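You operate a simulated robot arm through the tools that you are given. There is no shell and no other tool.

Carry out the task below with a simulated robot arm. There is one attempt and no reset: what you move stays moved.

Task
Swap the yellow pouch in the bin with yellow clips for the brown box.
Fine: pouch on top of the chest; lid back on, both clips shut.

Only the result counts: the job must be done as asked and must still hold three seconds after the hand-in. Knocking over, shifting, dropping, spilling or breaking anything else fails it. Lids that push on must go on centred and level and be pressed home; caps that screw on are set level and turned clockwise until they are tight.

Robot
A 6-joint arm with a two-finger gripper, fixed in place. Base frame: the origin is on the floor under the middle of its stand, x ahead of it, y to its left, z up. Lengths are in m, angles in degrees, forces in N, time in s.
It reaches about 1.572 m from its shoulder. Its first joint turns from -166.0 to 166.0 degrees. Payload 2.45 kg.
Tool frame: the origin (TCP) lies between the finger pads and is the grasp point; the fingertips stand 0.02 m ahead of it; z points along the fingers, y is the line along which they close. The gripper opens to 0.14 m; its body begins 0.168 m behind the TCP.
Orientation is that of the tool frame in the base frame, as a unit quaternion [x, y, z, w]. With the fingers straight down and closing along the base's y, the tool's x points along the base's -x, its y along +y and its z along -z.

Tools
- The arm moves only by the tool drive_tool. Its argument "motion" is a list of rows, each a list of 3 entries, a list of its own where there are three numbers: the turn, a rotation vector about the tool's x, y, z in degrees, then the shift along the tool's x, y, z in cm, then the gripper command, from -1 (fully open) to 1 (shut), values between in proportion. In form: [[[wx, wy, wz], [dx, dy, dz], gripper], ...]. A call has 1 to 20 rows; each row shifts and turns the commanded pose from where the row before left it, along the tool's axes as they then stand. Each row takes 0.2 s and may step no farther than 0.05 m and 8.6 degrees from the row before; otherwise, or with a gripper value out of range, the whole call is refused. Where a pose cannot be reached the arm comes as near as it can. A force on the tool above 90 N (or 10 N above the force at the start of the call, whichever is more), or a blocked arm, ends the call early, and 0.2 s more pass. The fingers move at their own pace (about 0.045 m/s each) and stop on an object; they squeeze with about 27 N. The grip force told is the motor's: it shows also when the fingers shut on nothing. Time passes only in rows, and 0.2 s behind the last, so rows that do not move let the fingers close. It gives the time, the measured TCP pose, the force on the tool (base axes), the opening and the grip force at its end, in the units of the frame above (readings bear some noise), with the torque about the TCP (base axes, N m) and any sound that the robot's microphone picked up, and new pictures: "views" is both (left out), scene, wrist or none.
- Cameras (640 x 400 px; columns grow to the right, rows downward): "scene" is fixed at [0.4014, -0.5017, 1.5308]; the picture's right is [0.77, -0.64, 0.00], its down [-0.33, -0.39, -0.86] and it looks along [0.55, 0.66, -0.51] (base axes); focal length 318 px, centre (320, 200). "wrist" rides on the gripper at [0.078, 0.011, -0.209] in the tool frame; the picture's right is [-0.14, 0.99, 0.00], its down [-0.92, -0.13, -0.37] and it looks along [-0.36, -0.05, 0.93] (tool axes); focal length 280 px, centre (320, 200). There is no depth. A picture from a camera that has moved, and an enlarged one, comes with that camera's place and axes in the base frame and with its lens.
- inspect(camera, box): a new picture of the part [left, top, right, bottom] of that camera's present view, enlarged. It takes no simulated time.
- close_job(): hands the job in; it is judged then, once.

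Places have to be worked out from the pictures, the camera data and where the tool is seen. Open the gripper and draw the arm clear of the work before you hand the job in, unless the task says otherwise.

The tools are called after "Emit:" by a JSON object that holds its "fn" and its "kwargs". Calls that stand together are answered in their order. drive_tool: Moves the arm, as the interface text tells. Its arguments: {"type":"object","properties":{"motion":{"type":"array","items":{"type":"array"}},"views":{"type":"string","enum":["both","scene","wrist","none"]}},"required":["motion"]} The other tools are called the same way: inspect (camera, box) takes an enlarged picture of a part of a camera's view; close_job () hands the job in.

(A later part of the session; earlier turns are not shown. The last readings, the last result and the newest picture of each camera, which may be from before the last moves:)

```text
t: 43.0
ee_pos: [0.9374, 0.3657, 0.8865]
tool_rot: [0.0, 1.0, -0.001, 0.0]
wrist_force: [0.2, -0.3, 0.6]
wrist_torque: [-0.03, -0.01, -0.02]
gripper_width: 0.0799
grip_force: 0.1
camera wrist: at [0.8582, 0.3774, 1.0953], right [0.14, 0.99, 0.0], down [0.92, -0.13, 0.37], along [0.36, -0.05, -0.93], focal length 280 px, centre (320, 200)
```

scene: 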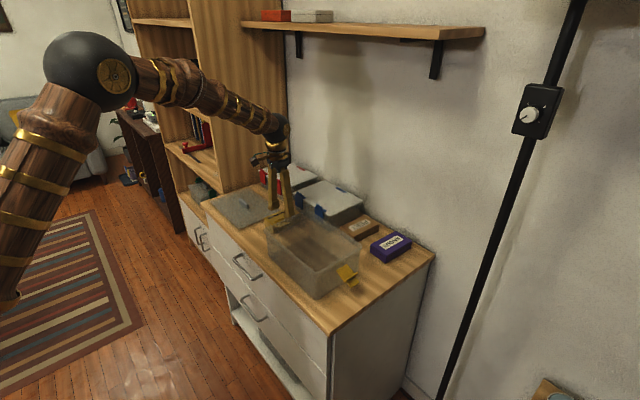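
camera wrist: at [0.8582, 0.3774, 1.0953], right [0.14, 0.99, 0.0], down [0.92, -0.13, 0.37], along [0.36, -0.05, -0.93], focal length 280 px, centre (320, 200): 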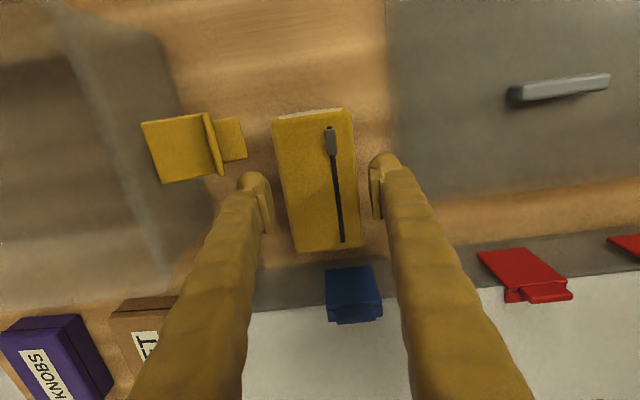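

The pouch stays put on the chest. I rise and move over toward the brown box for a close look.

Emit:
{"fn": "drive_tool", "kwargs": {"motion": [[[0, 0, 0], [0, 0, -4], -0.14], [[0, 0, 0], [0, 0, -5], -0.14], [[0, 0, 0], [0, 0, -5], -0.14], [[0, 0, 0], [0, 0, -5], -0.14], [[0, 0, 0], [-1, -4, 0], -0.14], [[0, 0, 0], [-1, -4, 0], -0.14], [[0, 0, 0], [-1, -4, 0], -0.14], [[0, 0, 0], [-1, -4, 0], -0.14], [[0, 0, 0], [-1, -4, 0], -0.14], [[0, 0, 0], [-1, -2.6, 0], -0.14], [[0, 0, 0], [0, 0, 0], -0.14]]}}

Emit:
{"fn": "inspect", "kwargs": {"camera": "wrist", "box": [180, 100, 480, 320]}}

```text
t: 45.4
ee_pos: [0.9976, 0.1407, 1.0773]
tool_rot: [0.0, 1.0, 0.0, 0.0]
wrist_force: [-0.4, -0.3, 0.4]
wrist_torque: [-0.02, 0.0, -0.01]
gripper_width: 0.0798
grip_force: 0.0
camera wrist: at [0.9187, 0.1519, 1.2863], right [0.14, 0.99, 0.0], down [0.92, -0.13, 0.37], along [0.37, -0.05, -0.93], focal length 280 px, centre (320, 200)
```

scene: 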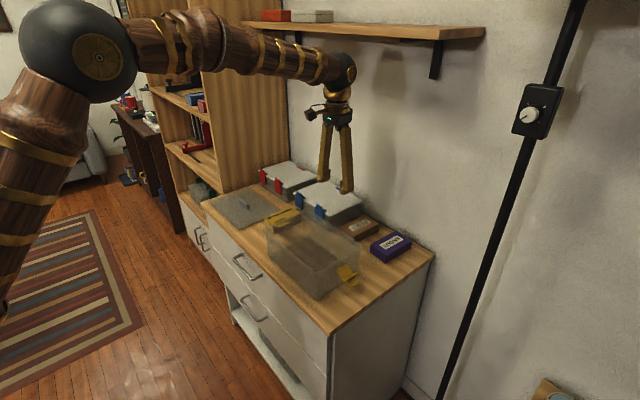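
wrist: 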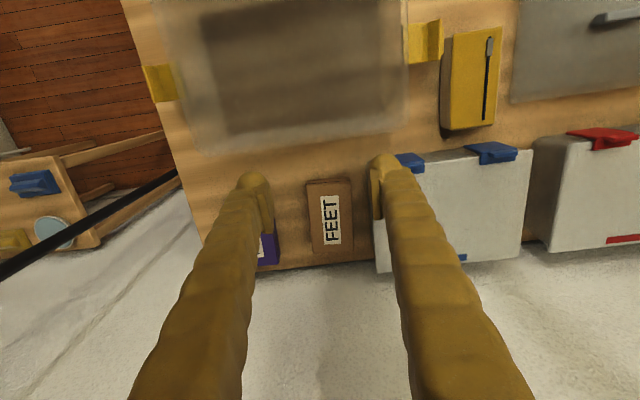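

```text
1.82 times, centred on (330, 210) of wrist
camera zoom: at [0.9187, 0.1519, 1.2863], right [0.14, 0.99, 0.0], down [0.92, -0.13, 0.37], along [0.37, -0.05, -0.93], focal length 510 px, centre (302, 182)
```

zoom: 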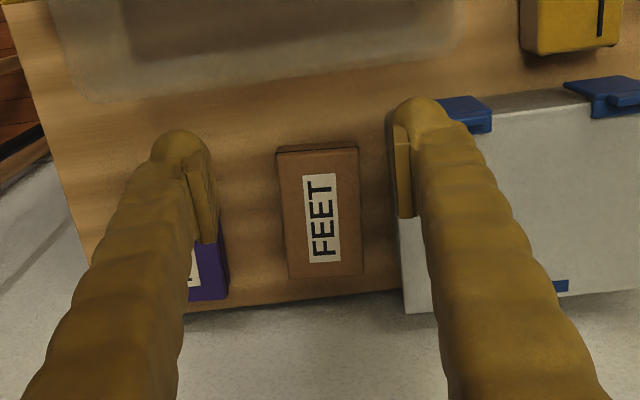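

I enlarge both views of the brown box to pin down its corners and the gap to the blue bin.

Emit:
{"fn": "inspect", "kwargs": {"camera": "scene", "box": [330, 205, 420, 265]}}

Emit:
{"fn": "inspect", "kwargs": {"camera": "wrist", "box": [280, 150, 400, 290]}}

```text
6.67 times, centred on (375, 235) of scene
camera zoom: at [0.4014, -0.5017, 1.5308], right [0.77, -0.64, 0.0], down [-0.33, -0.39, -0.86], along [0.55, 0.66, -0.51], focal length 2120 px, centre (-47, -33)
```

zoom: 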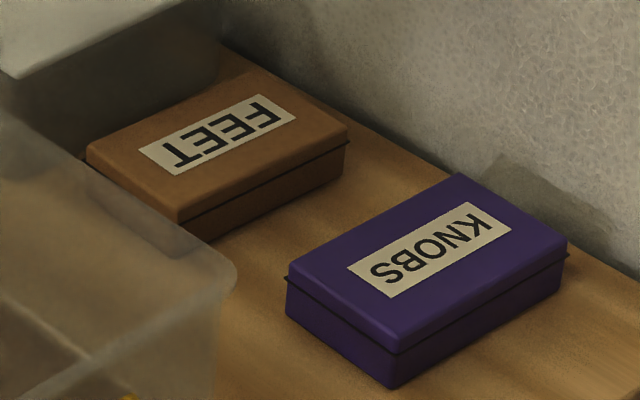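

```text
2.86 times, centred on (340, 220) of wrist
camera zoom: at [0.9187, 0.1519, 1.2863], right [0.14, 0.99, 0.0], down [0.92, -0.13, 0.37], along [0.37, -0.05, -0.93], focal length 801 px, centre (263, 143)
```

zoom: 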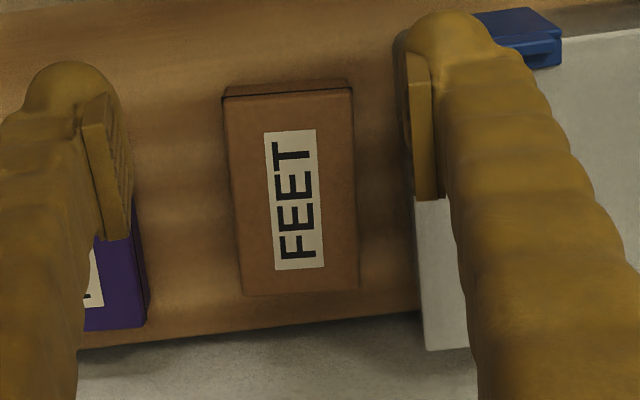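

The box measures about x 1.064–1.198, y 0.105–0.18, top z≈0.848, yaw about -4°; the blue lid's edge is near y≈0.204, so finger clearance is tight. I check finger thickness in the scene view.

Emit:
{"fn": "inspect", "kwargs": {"camera": "scene", "box": [290, 90, 390, 200]}}

Emit:
{"fn": "inspect", "kwargs": {"camera": "scene", "box": [290, 170, 390, 250]}}

```text
3.64 times, centred on (340, 145) of scene
camera zoom: at [0.4014, -0.5017, 1.5308], right [0.77, -0.64, 0.0], down [-0.33, -0.39, -0.86], along [0.55, 0.66, -0.51], focal length 1157 px, centre (247, 400)
```

zoom: 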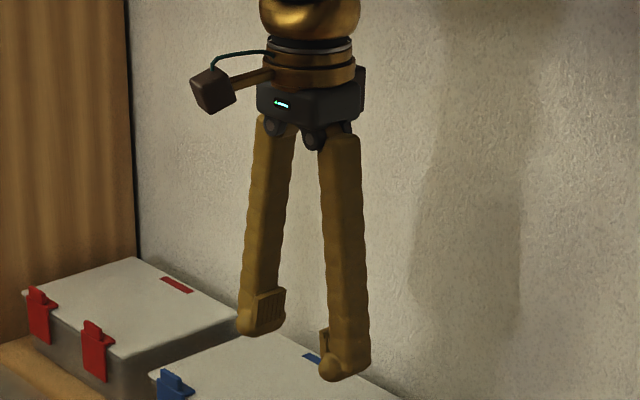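

```text
5.00 times, centred on (340, 210) of scene
camera zoom: at [0.4014, -0.5017, 1.5308], right [0.77, -0.64, 0.0], down [-0.33, -0.39, -0.86], along [0.55, 0.66, -0.51], focal length 1590 px, centre (220, 150)
```

zoom: 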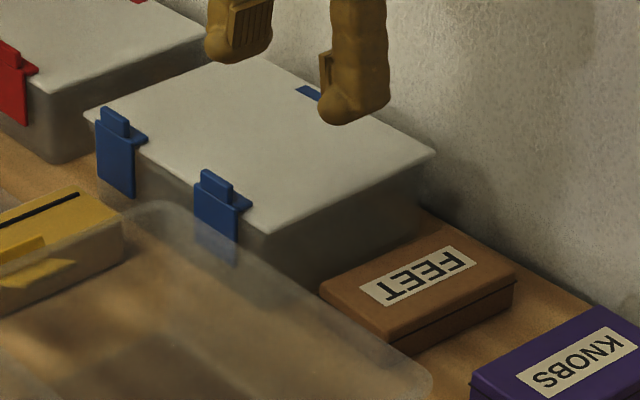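

The blue bin's lid edge is at about (y 0.208, z 0.897), leaving roughly 3 cm at mid-length for a 2.4 cm finger, so it's feasible if well aligned. I go above the box with matching yaw and check at z≈0.96.

Emit:
{"fn": "drive_tool", "kwargs": {"motion": [[[0, 0, 4], [0, 0, 0], -0.2], [[0, 0, 0], [-3.5, -0.2, 0], -0.2], [[0, 0, 0], [-3.5, -0.2, 0], -0.2], [[0, 0, 0], [-3.5, -0.2, 0], -0.2], [[0, 0, 0], [-3.2, -0.2, 0], -0.2], [[0, 0, 0], [0, 0, 3], -0.2], [[0, 0, 0], [0, 0, 4], -0.2], [[0, 0, 0], [0, 0, 4], -0.2], [[0, 0, 0], [0, 0, 0.5], -0.2], [[0, 0, 0], [0, 0, 0], -0.2]]}}

Emit:
{"fn": "inspect", "kwargs": {"camera": "wrist", "box": [220, 90, 420, 310]}}

```text
t: 47.6
ee_pos: [1.1326, 0.122, 0.9599]
tool_rot: [0.035, 0.999, 0.0, 0.0]
wrist_force: [-0.7, -0.6, -0.4]
wrist_torque: [0.03, -0.01, 0.04]
gripper_width: 0.0839
grip_force: 0.0
camera wrist: at [1.0551, 0.1391, 1.1697], right [0.21, 0.98, 0.0], down [0.91, -0.19, 0.37], along [0.36, -0.08, -0.93], focal length 280 px, centre (320, 200)
```

scene: 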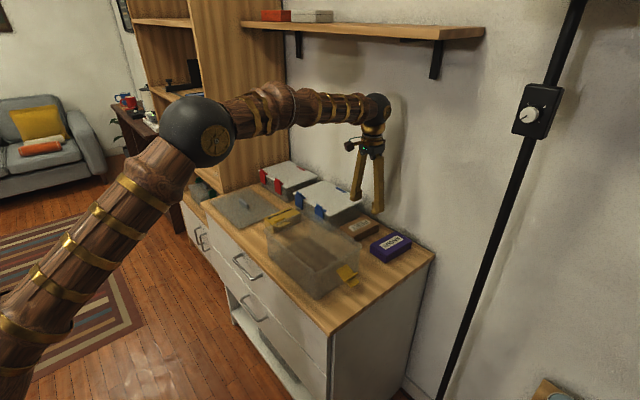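
wrist: 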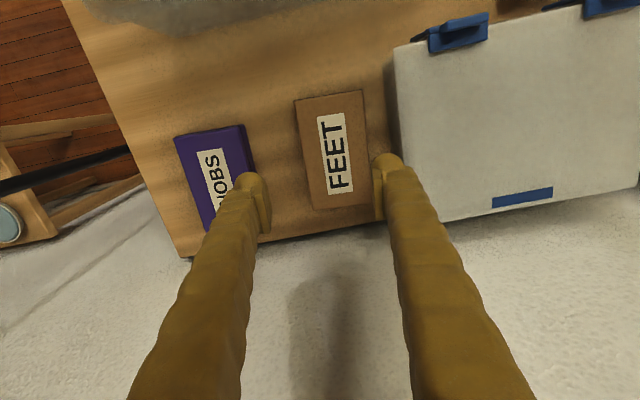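

```text
1.82 times, centred on (320, 200) of wrist
camera zoom: at [1.0551, 0.1391, 1.1697], right [0.21, 0.98, 0.0], down [0.91, -0.19, 0.37], along [0.36, -0.08, -0.93], focal length 510 px, centre (320, 200)
```

zoom: 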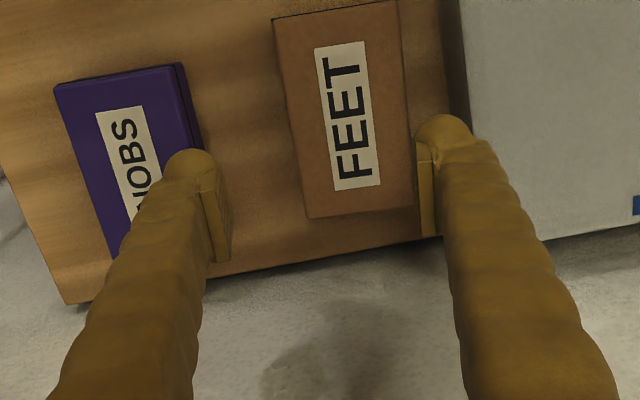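

The box's centreline at this x is y≈0.140, with its +y side at ≈0.177. I shift +1.5 cm in y and lower until the tips are just above the blue lid level to check clearance.

Emit:
{"fn": "drive_tool", "kwargs": {"motion": [[[0, 0, 0], [-0.1, 1.54, 0], -0.2], [[0, 0, 0], [0, 0, 1.5], -0.2], [[0, 0, 0], [0, 0, 1.8], -0.2], [[0, 0, 0], [0, 0, 0], -0.2], [[0, 0, 0], [0, 0, 0], -0.2]]}}

Emit:
{"fn": "inspect", "kwargs": {"camera": "wrist", "box": [260, 100, 460, 260]}}

Emit:
{"fn": "inspect", "kwargs": {"camera": "scene", "box": [310, 170, 420, 260]}}

```text
t: 48.8
ee_pos: [1.135, 0.1372, 0.9275]
tool_rot: [0.035, 0.999, 0.0, 0.0]
wrist_force: [-0.4, 0.1, -0.5]
wrist_torque: [-0.01, 0.0, -0.02]
gripper_width: 0.0838
grip_force: 0.1
camera wrist: at [1.0569, 0.1541, 1.1368], right [0.21, 0.98, 0.0], down [0.91, -0.19, 0.37], along [0.36, -0.08, -0.93], focal length 280 px, centre (320, 200)
```

scene: 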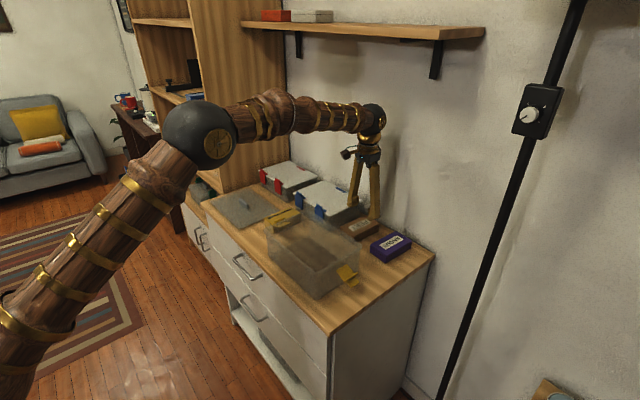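
wrist: 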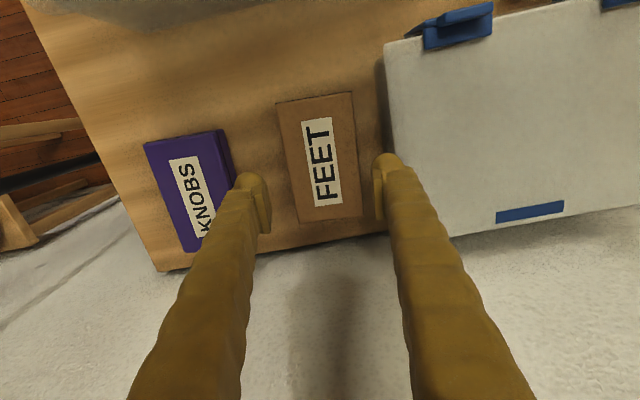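

```text
2.50 times, centred on (360, 180) of wrist
camera zoom: at [1.0569, 0.1541, 1.1368], right [0.21, 0.98, 0.0], down [0.91, -0.19, 0.37], along [0.36, -0.08, -0.93], focal length 701 px, centre (220, 250)
```

zoom: 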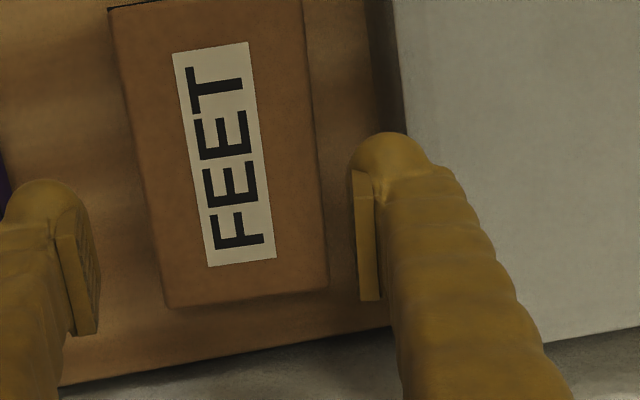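

```text
4.44 times, centred on (365, 215) of scene
camera zoom: at [0.4014, -0.5017, 1.5308], right [0.77, -0.64, 0.0], down [-0.33, -0.39, -0.86], along [0.55, 0.66, -0.51], focal length 1414 px, centre (120, 133)
```

zoom: 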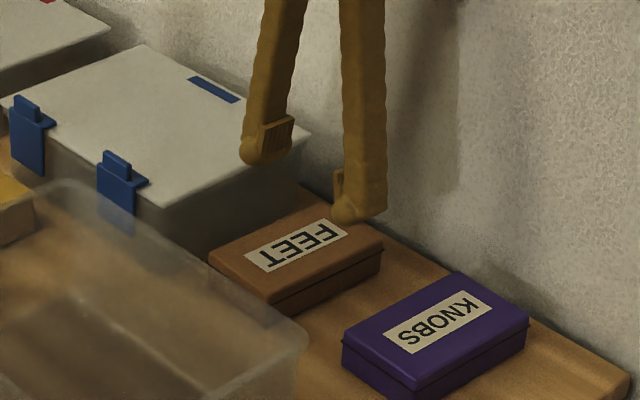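

From this view the fingertip bulbs are wider than I assumed (about 3.1 cm from pad face to outside), so the +y finger would touch the blue lid. I'll first close the fingers, press lightly on the box's top and drag it about 1.3 cm toward -y, away from the blue bin.

Emit:
{"fn": "drive_tool", "kwargs": {"motion": [[[0, 0, 0], [0, 0.2, 0], 1], [[0, 0, 0], [0, 0, 0], 1], [[0, 0, 0], [0, 0, 0], 1], [[0, 0, 0], [0, 0, 0], 1], [[0, 0, 0], [0, 0, 0], 1], [[0, 0, 0], [0, 0, 2.5], 1], [[0, 0, 0], [0, 0, 2], 1], [[0, 0, 0], [0, 0, 0.5], 1], [[0, 0, 0], [0, 0, 0], 1]]}}

```text
t: 50.8
ee_pos: [1.1363, 0.1396, 0.8772]
tool_rot: [0.035, 0.999, 0.0, 0.0]
wrist_force: [0.4, 0.0, 0.2]
wrist_torque: [-0.03, -0.01, 0.01]
gripper_width: 0.0
grip_force: 26.8
camera wrist: at [1.0574, 0.1564, 1.0865], right [0.21, 0.98, 0.0], down [0.91, -0.19, 0.37], along [0.36, -0.08, -0.93], focal length 280 px, centre (320, 200)
```

scene: 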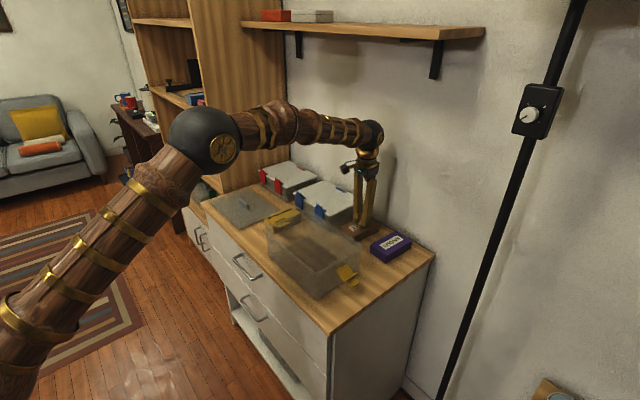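
wrist: 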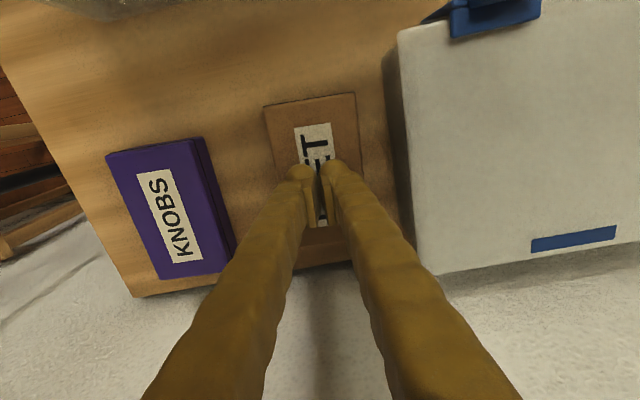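

I lower in 2 mm steps to find the box's top.

Emit:
{"fn": "drive_tool", "kwargs": {"motion": [[[0, 0, 0], [0, 0, 0.3], 1], [[0, 0, 0], [0, 0, 0.3], 1], [[0, 0, 0], [0, 0, 0.2], 1], [[0, 0, 0], [0, 0, 0], 1]], "views": "none"}}

```text
t: 51.8
ee_pos: [1.134, 0.1401, 0.8727]
tool_rot: [0.035, 0.999, 0.001, 0.001]
wrist_force: [-10.1, -2.0, 59.1]
wrist_torque: [-0.05, 0.36, 0.03]
gripper_width: 0.0058
grip_force: 26.8
```

Contact at about TCP z 0.873 (box top ≈0.853). I reduce the press to roughly 20–25 N and drag toward -y.

Emit:
{"fn": "drive_tool", "kwargs": {"motion": [[[0, 0, 0], [0, 0, -0.22], 1], [[0, 0, 0], [0, -0.3, 0], 1], [[0, 0, 0], [0, -0.3, 0], 1], [[0, 0, 0], [0, -0.3, 0], 1], [[0, 0, 0], [0, -0.3, 0], 1], [[0, 0, 0], [0, 0, 0], 1]], "views": "wrist"}}

```text
t: 53.2
ee_pos: [1.134, 0.128, 0.8748]
tool_rot: [0.035, 0.999, 0.0, 0.001]
wrist_force: [0.9, 24.0, 63.3]
wrist_torque: [0.51, 0.09, 0.01]
gripper_width: 0.0063
grip_force: 27.0
camera wrist: at [1.0556, 0.1447, 1.0831], right [0.21, 0.98, 0.0], down [0.91, -0.19, 0.37], along [0.36, -0.08, -0.93], focal length 280 px, centre (320, 200)
```

wrist: 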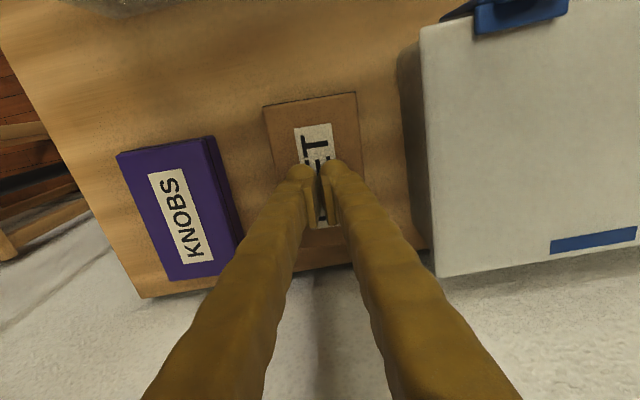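

The box moved with the fingers; the gap to the blue bin has grown. I lift off, open to 0.084 and check.

Emit:
{"fn": "drive_tool", "kwargs": {"motion": [[[0, 0, 0], [0, 0, -0.5], 1], [[0, 0, 0], [0, 0, -2], 1], [[0, 0, 0], [0, 0, -4], 0.5], [[0, 0, 0], [0, 0, -3], -0.2], [[0, 0, 0], [0, 0, 0], -0.2], [[0, 0, 0], [0, 0, 0], -0.2], [[0, 0, 0], [0, 0, 0], -0.2]]}}

Emit:
{"fn": "inspect", "kwargs": {"camera": "wrist", "box": [200, 80, 440, 240]}}

```text
t: 54.8
ee_pos: [1.1347, 0.1273, 0.9666]
tool_rot: [0.035, 0.999, 0.001, -0.001]
wrist_force: [0.5, -0.6, 0.3]
wrist_torque: [-0.01, 0.0, -0.03]
gripper_width: 0.0838
grip_force: 0.1
camera wrist: at [1.0565, 0.145, 1.1757], right [0.21, 0.98, 0.0], down [0.91, -0.19, 0.37], along [0.36, -0.08, -0.93], focal length 280 px, centre (320, 200)
```

scene: 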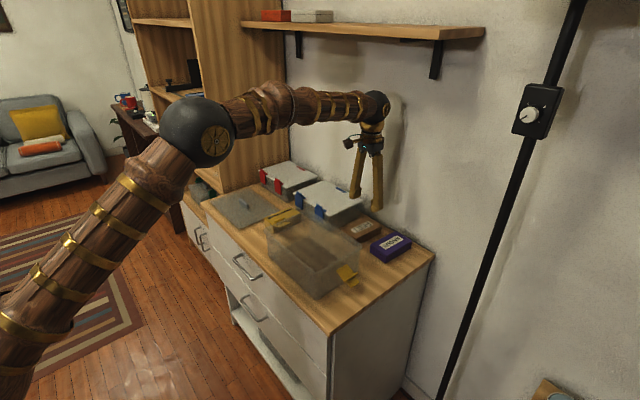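
wrist: 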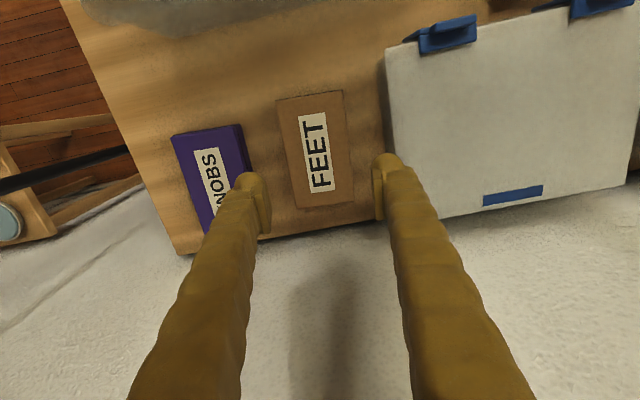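

```text
2.50 times, centred on (320, 160) of wrist
camera zoom: at [1.0565, 0.145, 1.1757], right [0.21, 0.98, 0.0], down [0.91, -0.19, 0.37], along [0.36, -0.08, -0.93], focal length 701 px, centre (320, 300)
```

zoom: 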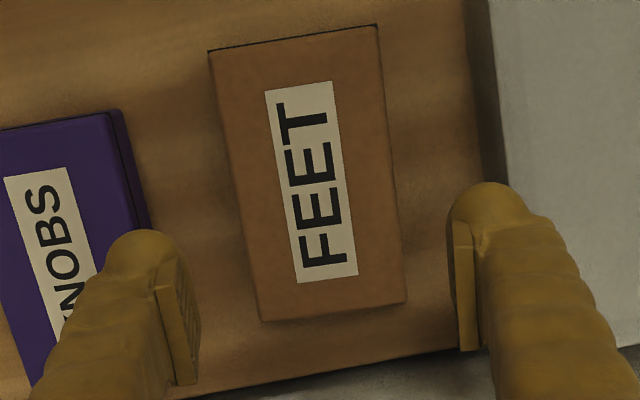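

The box is now centred at about (1.125, 0.126), leaving ≥4 cm on both sides. I align and descend around it.

Emit:
{"fn": "drive_tool", "kwargs": {"motion": [[[0, 0, 0], [0.65, -0.3, 0], -0.2], [[0, 0, 0], [0, 0, 3], -0.2], [[0, 0, 0], [0, 0, 3], -0.2], [[0, 0, 0], [0, 0, 3], -0.2], [[0, 0, 0], [0, 0, 2], -0.2], [[0, 0, 0], [0, 0, 0.5], -0.2], [[0, 0, 0], [0, 0, 0], -0.2]]}}

```text
t: 56.4
ee_pos: [1.128, 0.1243, 0.8521]
tool_rot: [0.035, 0.999, 0.0, 0.0]
wrist_force: [-0.2, 1.1, 0.4]
wrist_torque: [-0.02, 0.03, 0.05]
gripper_width: 0.0841
grip_force: 0.0
camera wrist: at [1.0495, 0.1422, 1.0608], right [0.21, 0.98, 0.0], down [0.91, -0.19, 0.37], along [0.36, -0.08, -0.93], focal length 280 px, centre (320, 200)
```

scene: 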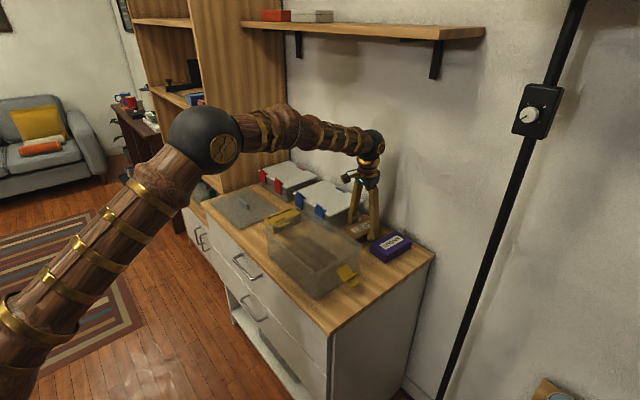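
wrist: 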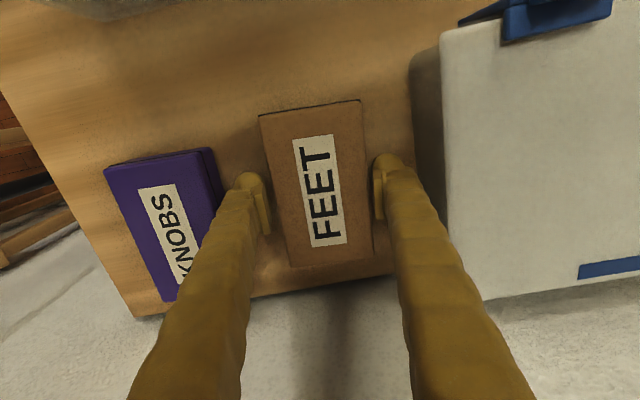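

Both fingers flank the box without touching its neighbours. I go 5 mm lower and close.

Emit:
{"fn": "drive_tool", "kwargs": {"motion": [[[0, 0, 0], [0, 0, 0.3], -0.2], [[0, 0, 0], [0, 0, 0.2], -0.2], [[0, 0, 0], [0, 0, 0], 0.2], [[0, 0, 0], [0, 0, 0], 0.6], [[0, 0, 0], [0, 0, 0], 1], [[0, 0, 0], [0, 0, 0], 1], [[0, 0, 0], [0, 0, 0], 1]], "views": "wrist"}}

```text
t: 58.0
ee_pos: [1.1275, 0.1244, 0.8472]
tool_rot: [0.035, 0.999, 0.001, 0.0]
wrist_force: [-0.5, 0.5, 1.8]
wrist_torque: [-0.01, -0.04, 0.01]
gripper_width: 0.075
grip_force: 27.1
camera wrist: at [1.0494, 0.1421, 1.0562], right [0.21, 0.98, 0.0], down [0.91, -0.19, 0.37], along [0.36, -0.08, -0.93], focal length 280 px, centre (320, 200)
```

wrist: 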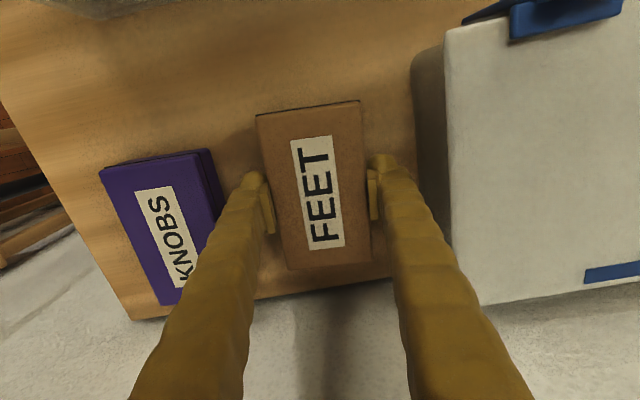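

The box is gripped (width 0.075, rest height TCP 0.847). I lift it straight up, square the yaw and carry it over the open bin.

Emit:
{"fn": "drive_tool", "kwargs": {"motion": [[[0, 0, 0], [0, 0, -1.5], 1], [[0, 0, 0], [0, 0, -3], 1], [[0, 0, 0], [0, 0, -4], 1], [[0, 0, 0], [0, 0, -4], 1], [[0, 0, 0], [0, 0, -4], 1], [[0, 0, 0], [0, 0, -1], 1], [[0, 0, -4], [0, 0, 0], 1], [[0, 0, 0], [4.8, 0, 0], 1], [[0, 0, 0], [4.8, 0, 0], 1], [[0, 0, 0], [4.8, 0, 0], 1], [[0, 0, 0], [4.8, 0, 0], 1], [[0, 0, 0], [4.7, 0, 0], 1], [[0, 0, 0], [0, 0, 0], 1]]}}

Emit:
{"fn": "inspect", "kwargs": {"camera": "wrist", "box": [160, 60, 480, 300]}}

```text
t: 60.8
ee_pos: [0.8881, 0.1248, 1.0207]
tool_rot: [0.0, 1.0, 0.001, 0.0]
wrist_force: [0.8, -0.3, -0.7]
wrist_torque: [-0.01, -0.04, 0.02]
gripper_width: 0.0747
grip_force: 26.7
camera wrist: at [0.8088, 0.1368, 1.2304], right [0.14, 0.99, 0.0], down [0.92, -0.13, 0.37], along [0.36, -0.05, -0.93], focal length 280 px, centre (320, 200)
```

scene: 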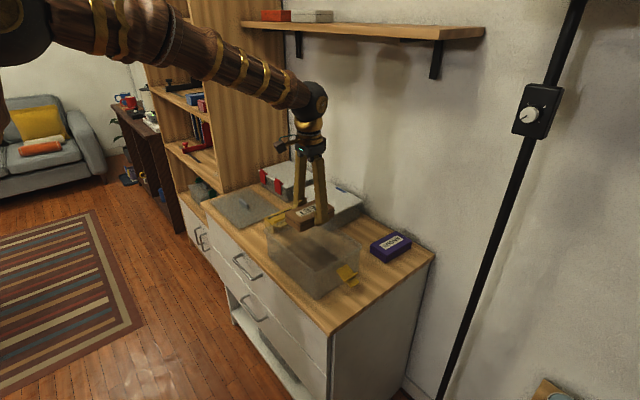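
wrist: 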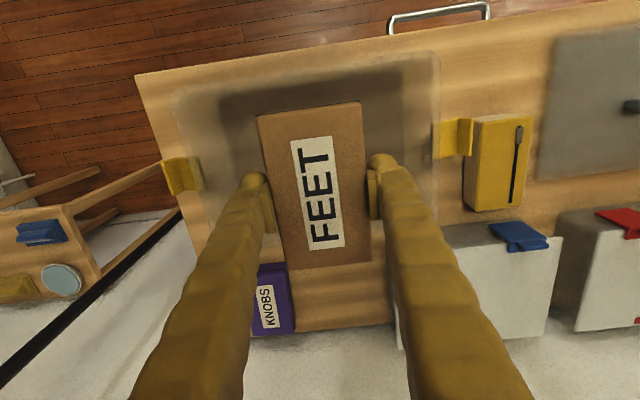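

```text
1.67 times, centred on (320, 180) of wrist
camera zoom: at [0.8088, 0.1368, 1.2304], right [0.14, 0.99, 0.0], down [0.92, -0.13, 0.37], along [0.36, -0.05, -0.93], focal length 467 px, centre (320, 233)
```

zoom: 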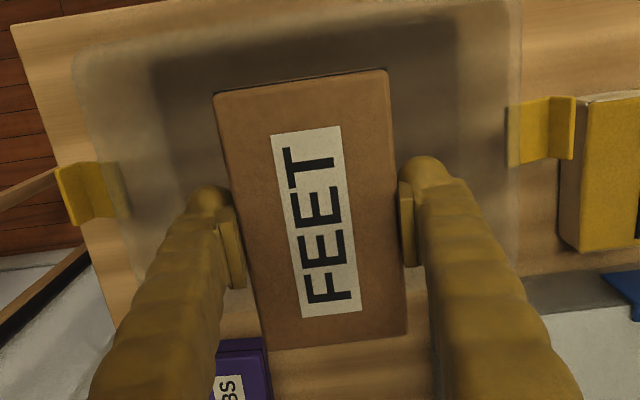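

The box spans x 0.820–0.947, well inside the bin's interior (≈0.80–0.97). I lower it into the bin.

Emit:
{"fn": "drive_tool", "kwargs": {"motion": [[[0, 0, 0], [0, -0.2, 3], 1], [[0, 0, 0], [0, 0, 3], 1], [[0, 0, 0], [0, 0, 3], 1], [[0, 0, 0], [0, 0, 3], 1], [[0, 0, 0], [0, 0, 2], 1], [[0, 0, 0], [0, 0, 1.5], 1], [[0, 0, 0], [0, 0, 0.8], 1], [[0, 0, 0], [0, 0, 0], 1]]}}

```text
t: 62.6
ee_pos: [0.8887, 0.1237, 0.8596]
tool_rot: [0.001, 1.0, 0.0, 0.0]
wrist_force: [-0.1, 0.1, -0.7]
wrist_torque: [-0.01, 0.0, 0.01]
gripper_width: 0.0751
grip_force: 27.3
camera wrist: at [0.8092, 0.1348, 1.0683], right [0.14, 0.99, 0.0], down [0.92, -0.13, 0.37], along [0.37, -0.05, -0.93], focal length 280 px, centre (320, 200)
```

scene: 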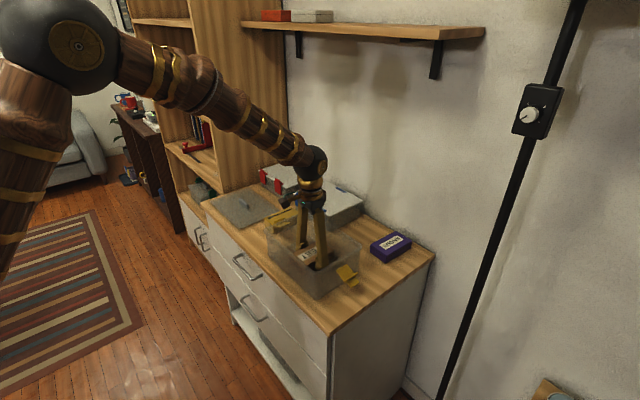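
wrist: 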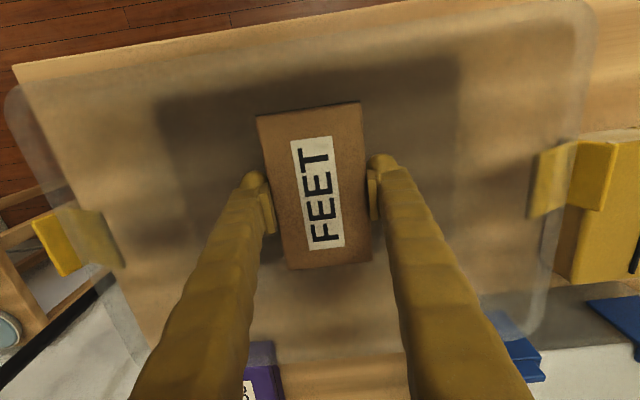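

The box is inside with room all round. I lower in small steps to the floor of the bin.

Emit:
{"fn": "drive_tool", "kwargs": {"motion": [[[0, 0, 0], [0, 0, 0.3], 1], [[0, 0, 0], [0, 0, 0.2], 1], [[0, 0, 0], [0, 0, 0.15], 1], [[0, 0, 0], [0, 0, 0], 1]], "views": "none"}}

```text
t: 63.6
ee_pos: [0.8882, 0.1228, 0.8525]
tool_rot: [0.0, 1.0, -0.001, 0.0]
wrist_force: [0.5, -0.7, -1.7]
wrist_torque: [0.0, -0.02, -0.02]
gripper_width: 0.0748
grip_force: 27.8
```

Emit:
{"fn": "drive_tool", "kwargs": {"motion": [[[0, 0, 0], [0, 0, 0.15], 1], [[0, 0, 0], [0, 0, 0.1], 1], [[0, 0, 0], [0, 0, 0], 1]], "views": "none"}}

```text
t: 64.4
ee_pos: [0.8899, 0.1234, 0.8508]
tool_rot: [0.0, 1.0, 0.0, 0.0]
wrist_force: [-6.8, 0.6, 37.2]
wrist_torque: [0.0, 0.57, 0.04]
gripper_width: 0.0752
grip_force: 27.0
```

The box rests on the bin floor. I ease off, open to 0.084 and rise out of the bin.

Emit:
{"fn": "drive_tool", "kwargs": {"motion": [[[0, 0, 0], [0, 0, -0.2], 1], [[0, 0, 0], [0, 0, 0], 0], [[0, 0, 0], [0, 0, 0], -0.2], [[0, 0, 0], [0, 0, 0], -0.2], [[0, 0, 0], [0, 0, -0.5], -0.2], [[0, 0, 0], [0, 0, -2], -0.2], [[0, 0, 0], [0, 0, -4], -0.2], [[0, 0, 0], [0, 0, -4], -0.2], [[0, 0, 0], [0, 0, -4], -0.2], [[0, 0, 0], [0, 0, -4], -0.2], [[0, 0, 0], [0, 0, 0], -0.2]]}}

```text
t: 66.8
ee_pos: [0.8893, 0.1229, 1.0381]
tool_rot: [0.0, 1.0, 0.0, 0.0]
wrist_force: [0.1, 0.7, 0.3]
wrist_torque: [-0.02, 0.02, 0.01]
gripper_width: 0.084
grip_force: 0.1
camera wrist: at [0.8099, 0.1348, 1.2469], right [0.14, 0.99, 0.0], down [0.92, -0.13, 0.37], along [0.36, -0.05, -0.93], focal length 280 px, centre (320, 200)
```

scene: 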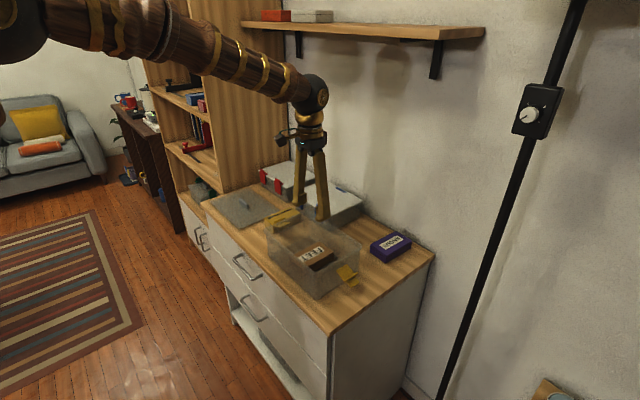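
wrist: 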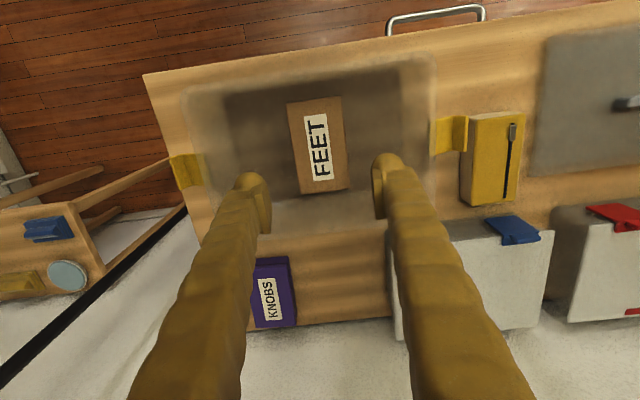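

The brown box sits in the bin. Next I go back to the lid: translate to above its handle, then turn the wrist 90°.

Emit:
{"fn": "drive_tool", "kwargs": {"motion": [[[0, 0, 0], [0.1, 4, -2], -0.2], [[0, 0, 0], [0.1, 4.5, 0], -0.2], [[0, 0, 0], [0.1, 4.5, 0], -0.2], [[0, 0, 0], [0.1, 4.5, 0], -0.2], [[0, 0, 0], [0.1, 4.5, 0], -0.2], [[0, 0, 0], [0.1, 4.5, 0], -0.2], [[0, 0, 0], [0.1, 4.5, 0], -0.2], [[0, 0, 0], [0.1, 4.5, 0], -0.2], [[0, 0, 0], [0, 4.5, 0], -0.2], [[0, 0, 0], [0, 4.5, 0], -0.2], [[0, 0, 0], [0, 0.4, 0], -0.2], [[0, 0, 0], [0, 0, 0], -0.2]], "views": "none"}}

Emit:
{"fn": "drive_tool", "kwargs": {"motion": [[[0, 0, -8.5], [0, 0, 0], -0.2], [[0, 0, -8.5], [0, 0, 0], -0.2], [[0, 0, -8.5], [0, 0, 0], -0.2], [[0, 0, -8.5], [0, 0, 0], -0.2], [[0, 0, -8.5], [0, 0, 0], -0.2], [[0, 0, -8.5], [0, 0, 0], -0.2], [[0, 0, -8.5], [0, 0, 0], -0.2], [[0, 0, -8.5], [0, 0, 0], -0.2], [[0, 0, -8.5], [0, 0, 0], 0], [[0, 0, -8.5], [0, 0, 0], 0.2], [[0, 0, -5], [0, 0, 0], 0.2], [[0, 0, 0], [0, 0, 0], 0.2]]}}

```text
t: 69.4
ee_pos: [0.8819, 0.5747, 1.0559]
tool_rot: [0.0, 1.0, -0.001, -0.001]
wrist_force: [-0.5, 0.1, 0.1]
wrist_torque: [-0.01, -0.02, 0.03]
gripper_width: 0.0842
grip_force: 0.0
```

```text
t: 72.0
ee_pos: [0.8808, 0.5717, 1.057]
tool_rot: [-0.707, 0.707, 0.0, 0.0]
wrist_force: [-0.4, 0.5, -0.7]
wrist_torque: [-0.02, 0.0, 0.0]
gripper_width: 0.0557
grip_force: 0.0
camera wrist: at [0.8692, 0.4949, 1.2659], right [-0.99, 0.14, 0.0], down [0.13, 0.92, 0.37], along [0.05, 0.36, -0.93], focal length 280 px, centre (320, 200)
```

scene: 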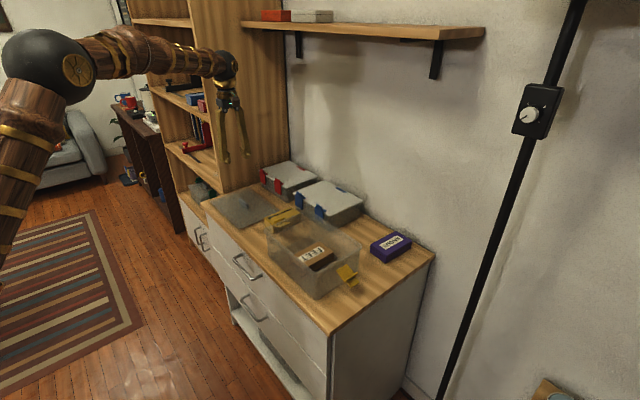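
wrist: 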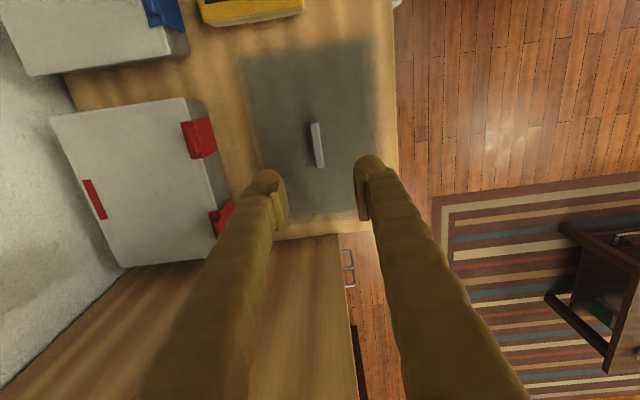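

The lid and handle are where I left them. I descend to the same grasp height and close on the handle.

Emit:
{"fn": "drive_tool", "kwargs": {"motion": [[[0, 0, 0], [0, 0, 4], 0.2], [[0, 0, 0], [0, 0, 4], 0.2], [[0, 0, 0], [0, 0, 4], 0.2], [[0, 0, 0], [0, 0, 4], 0.2], [[0, 0, 0], [0, 0, 3], 0.2], [[0, 0, 0], [0, 0, 0.7], 0.2], [[0, 0, 0], [0, 0, 0.3], 0.2], [[0, 0, 0], [0, 0, 0], 0.2], [[0, 0, 0], [0, 0, 0], 0.6], [[0, 0, 0], [0, 0, 0], 1], [[0, 0, 0], [0, 0, 0], 1], [[0, 0, 0], [0, 0, 0], 1], [[0, 0, 0], [0, 0, 0], 1]], "views": "wrist"}}

```text
t: 74.8
ee_pos: [0.8816, 0.5717, 0.8558]
tool_rot: [-0.707, 0.707, 0.001, 0.0]
wrist_force: [-0.8, 0.0, -0.7]
wrist_torque: [0.02, -0.01, 0.01]
gripper_width: 0.0127
grip_force: 27.2
camera wrist: at [0.8694, 0.4947, 1.0661], right [-0.99, 0.14, 0.0], down [0.13, 0.92, 0.37], along [0.05, 0.36, -0.93], focal length 280 px, centre (320, 200)
```

wrist: 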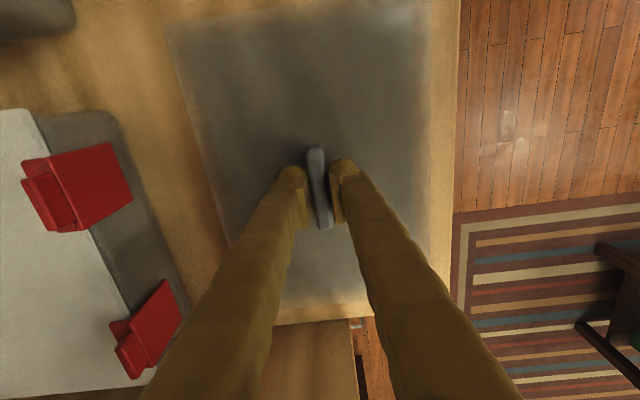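

The handle is gripped again. Before carrying the lid over I check in the scene whether the bin is still where it was.

Emit:
{"fn": "inspect", "kwargs": {"camera": "scene", "box": [255, 195, 375, 305]}}

```text
3.64 times, centred on (315, 250) of scene
camera zoom: at [0.4014, -0.5017, 1.5308], right [0.77, -0.64, 0.0], down [-0.33, -0.39, -0.86], along [0.55, 0.66, -0.51], focal length 1157 px, centre (338, 18)
```

zoom: 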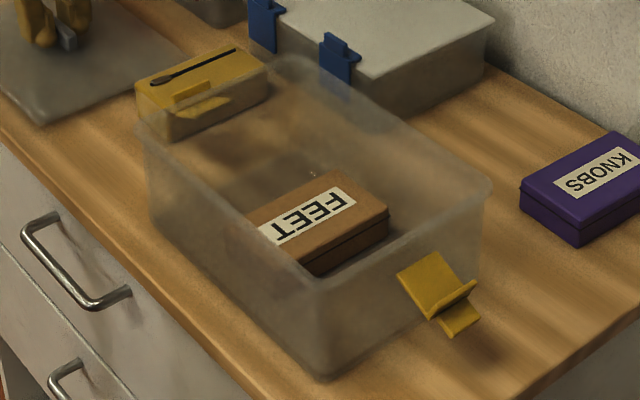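

The bin has not moved. I lift the lid and carry it back over the bin.

Emit:
{"fn": "drive_tool", "kwargs": {"motion": [[[0, 0, 0], [0, 0, -1], 1], [[0, 0, 0], [0, 0, -3], 1], [[0, 0, 0], [0, 0, -4.5], 1], [[0, 0, 0], [0, 0, -4.5], 1], [[0, 0, 0], [0, 0, -4.5], 1], [[0, 0, 0], [0, 0, -4], 1], [[0, 0, 0], [3, 0, 0], 1], [[0, 0, 0], [4.5, 0, 0], 1], [[0, 0, 0], [4.5, 0, 0], 1], [[0, 0, 0], [4.5, -0.1, 0], 1], [[0, 0, 0], [4.5, -0.1, 0], 1], [[0, 0, 0], [4.5, -0.1, 0], 1], [[0, 0, 0], [4.5, -0.1, 0], 1], [[0, 0, 0], [4.5, 0, 0], 1], [[0, 0, 0], [4.5, 0, 0], 1], [[0, 0, 0], [4.5, 0, 0], 1], [[0, 0, 0], [1.5, 0, 0], 1], [[0, 0, 0], [0, 0, 0], 1], [[0, 0, 0], [0, 0, 0], 1]]}}

```text
t: 78.8
ee_pos: [0.8837, 0.1216, 1.0714]
tool_rot: [-0.707, 0.707, -0.001, 0.001]
wrist_force: [-0.2, 0.0, -2.1]
wrist_torque: [0.0, 0.01, 0.0]
gripper_width: 0.0128
grip_force: 26.8
camera wrist: at [0.8727, 0.0446, 1.2804], right [-0.99, 0.14, 0.0], down [0.13, 0.92, 0.37], along [0.05, 0.36, -0.93], focal length 280 px, centre (320, 200)
```

scene: 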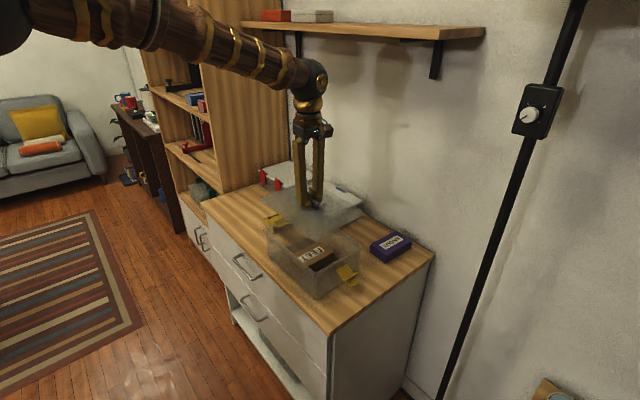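
wrist: 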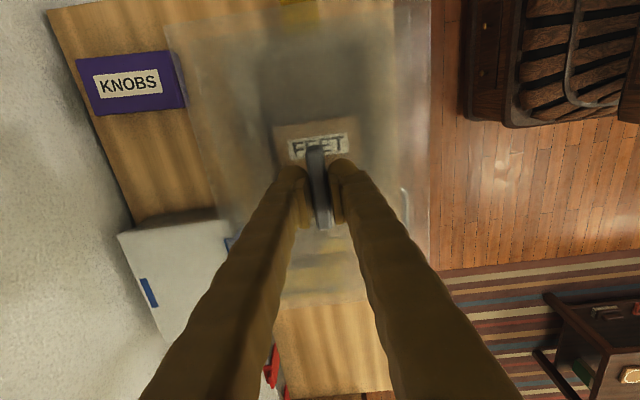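

I adjust about 1.5 mm to match the original lid-on pose and descend to just above the rim.

Emit:
{"fn": "drive_tool", "kwargs": {"motion": [[[0, 0, 0], [0.05, -0.15, 3], 1], [[0, 0, 0], [0, 0, 3], 1], [[0, 0, 0], [0, 0, 2], 1], [[0, 0, 0], [0, 0, 1.5], 1], [[0, 0, 0], [0, 0, 0], 1], [[0, 0, 0], [0, 0, 0], 1]]}}

Emit:
{"fn": "inspect", "kwargs": {"camera": "scene", "box": [255, 195, 375, 305]}}

```text
t: 80.2
ee_pos: [0.8863, 0.1198, 0.9769]
tool_rot: [-0.707, 0.708, 0.0, 0.0]
wrist_force: [-0.4, -0.1, -1.4]
wrist_torque: [-0.01, -0.01, 0.01]
gripper_width: 0.0128
grip_force: 27.1
camera wrist: at [0.8746, 0.0441, 1.1862], right [-0.99, 0.14, 0.0], down [0.13, 0.92, 0.37], along [0.05, 0.36, -0.93], focal length 280 px, centre (320, 200)
```

scene: 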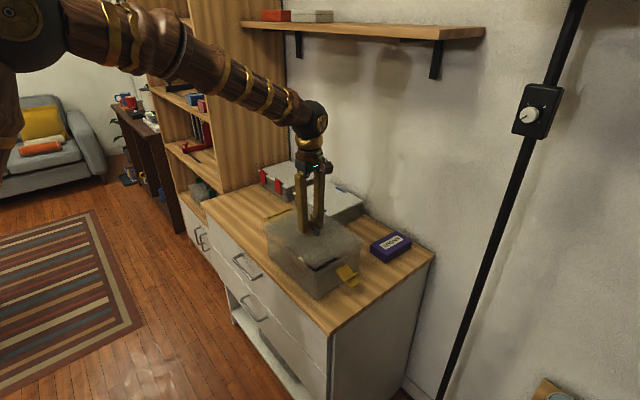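
wrist: 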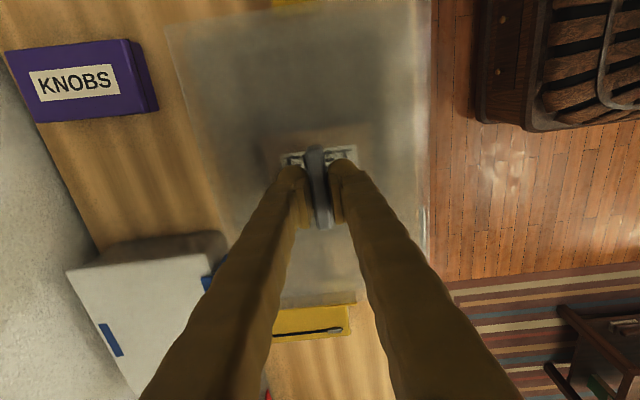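

```text
3.64 times, centred on (315, 250) of scene
camera zoom: at [0.4014, -0.5017, 1.5308], right [0.77, -0.64, 0.0], down [-0.33, -0.39, -0.86], along [0.55, 0.66, -0.51], focal length 1157 px, centre (338, 18)
```

zoom: 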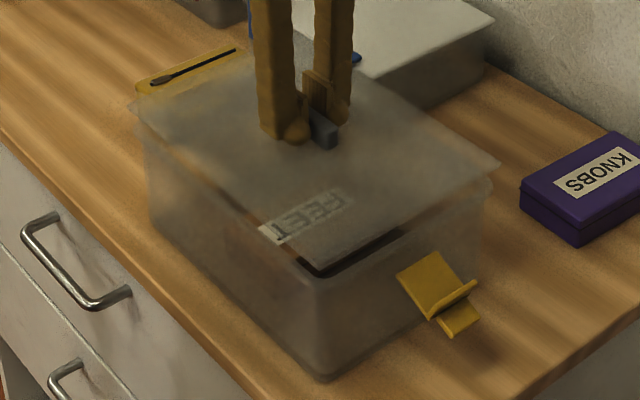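

The lid is aligned above the rim. I lower it in small steps until it seats.

Emit:
{"fn": "drive_tool", "kwargs": {"motion": [[[0, 0, 0], [-0.05, 0, 0.5], 1], [[0, 0, 0], [0, 0, 0.4], 1], [[0, 0, 0], [0, 0, 0.3], 1], [[0, 0, 0], [0, 0, 0.2], 1], [[0, 0, 0], [0, 0, 0], 1]], "views": "none"}}

```text
t: 81.4
ee_pos: [0.886, 0.1239, 0.9629]
tool_rot: [0.707, -0.707, -0.001, 0.0]
wrist_force: [-0.2, -0.7, -1.3]
wrist_torque: [-0.02, -0.03, 0.0]
gripper_width: 0.0129
grip_force: 27.0
```

Emit:
{"fn": "drive_tool", "kwargs": {"motion": [[[0, 0, 0], [0, 0, 0.2], 1], [[0, 0, 0], [0, 0, 0.15], 1], [[0, 0, 0], [0, 0, 0], 1]], "views": "none"}}

```text
t: 82.2
ee_pos: [0.8868, 0.123, 0.9588]
tool_rot: [-0.707, 0.707, 0.0, 0.0]
wrist_force: [-0.3, -0.7, -2.0]
wrist_torque: [-0.02, -0.01, 0.0]
gripper_width: 0.013
grip_force: 26.6
```

Emit:
{"fn": "drive_tool", "kwargs": {"motion": [[[0, 0, 0], [0, 0, 0.15], 1], [[0, 0, 0], [0, 0, 0.15], 1], [[0, 0, 0], [0, 0, 0], 1]], "views": "wrist"}}

```text
t: 83.0
ee_pos: [0.8864, 0.1229, 0.9573]
tool_rot: [-0.707, 0.707, -0.001, 0.001]
wrist_force: [2.8, 0.6, 22.4]
wrist_torque: [-0.03, -0.02, 0.04]
gripper_width: 0.0129
grip_force: 27.0
camera wrist: at [0.8742, 0.0448, 1.1666], right [-0.99, 0.14, 0.0], down [0.13, 0.92, 0.37], along [0.05, 0.37, -0.93], focal length 280 px, centre (320, 200)
```

wrist: 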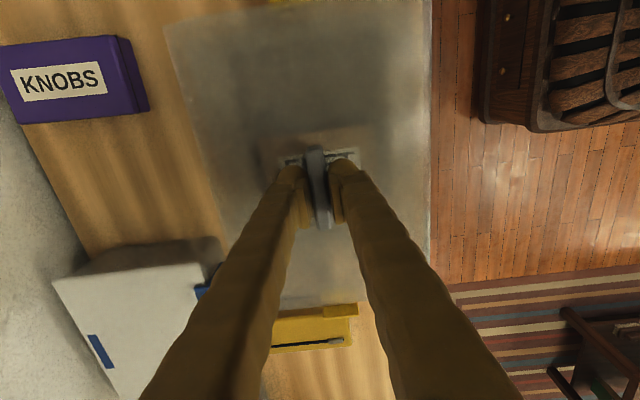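

The lid has seated at the original height (22 N at z 0.957). It reads about 1.5 mm high in y, so I lift 3 mm, nudge -y, and press it home.

Emit:
{"fn": "drive_tool", "kwargs": {"motion": [[[0, 0, 0], [0, 0, -0.4], 1], [[0, 0, 0], [0.12, 0.05, 0], 1], [[0, 0, 0], [0, 0, 0], 1]], "views": "none"}}

Emit:
{"fn": "drive_tool", "kwargs": {"motion": [[[0, 0, 0], [0, 0, 0], 1], [[0, 0, 0], [0, 0, 0], 1]], "views": "none"}}

```text
t: 83.8
ee_pos: [0.885, 0.1214, 0.9602]
tool_rot: [0.707, -0.707, 0.0, 0.0]
wrist_force: [-0.1, -0.3, -1.0]
wrist_torque: [0.0, -0.01, 0.01]
gripper_width: 0.0131
grip_force: 27.3
```

```text
t: 84.4
ee_pos: [0.8859, 0.1209, 0.9603]
tool_rot: [0.708, -0.707, 0.0, 0.0]
wrist_force: [-0.2, 0.7, -1.4]
wrist_torque: [-0.01, -0.01, 0.03]
gripper_width: 0.0128
grip_force: 26.7
```

Now at (0.8855, 0.121), matching the original. I lower and press home with moderate force.

Emit:
{"fn": "drive_tool", "kwargs": {"motion": [[[0, 0, 0], [0, 0, 0.2], 1], [[0, 0, 0], [0, 0, 0.2], 1], [[0, 0, 0], [0, 0, 0.2], 1], [[0, 0, 0], [0, 0, 0], 1]], "views": "scene"}}

Emit:
{"fn": "inspect", "kwargs": {"camera": "scene", "box": [255, 195, 375, 305]}}

```text
t: 85.4
ee_pos: [0.8846, 0.1222, 0.9554]
tool_rot: [0.707, -0.707, 0.001, 0.0]
wrist_force: [-5.4, -1.7, 30.5]
wrist_torque: [-0.02, 0.09, 0.01]
gripper_width: 0.0128
grip_force: 26.8
```

scene: 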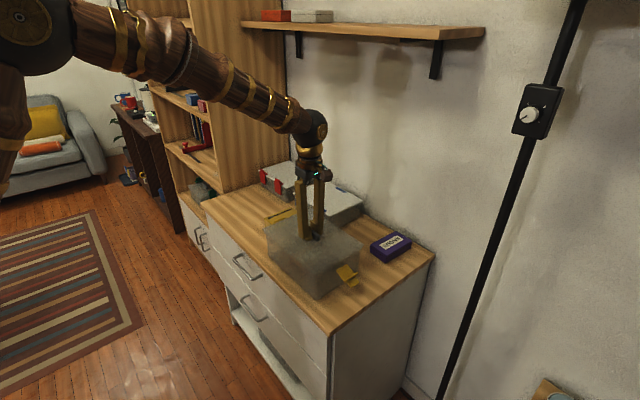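

```text
3.64 times, centred on (315, 250) of scene
camera zoom: at [0.4014, -0.5017, 1.5308], right [0.77, -0.64, 0.0], down [-0.33, -0.39, -0.86], along [0.55, 0.66, -0.51], focal length 1157 px, centre (338, 18)
```

zoom: 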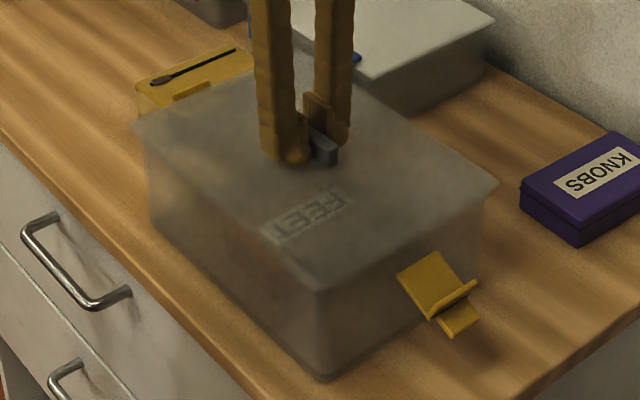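

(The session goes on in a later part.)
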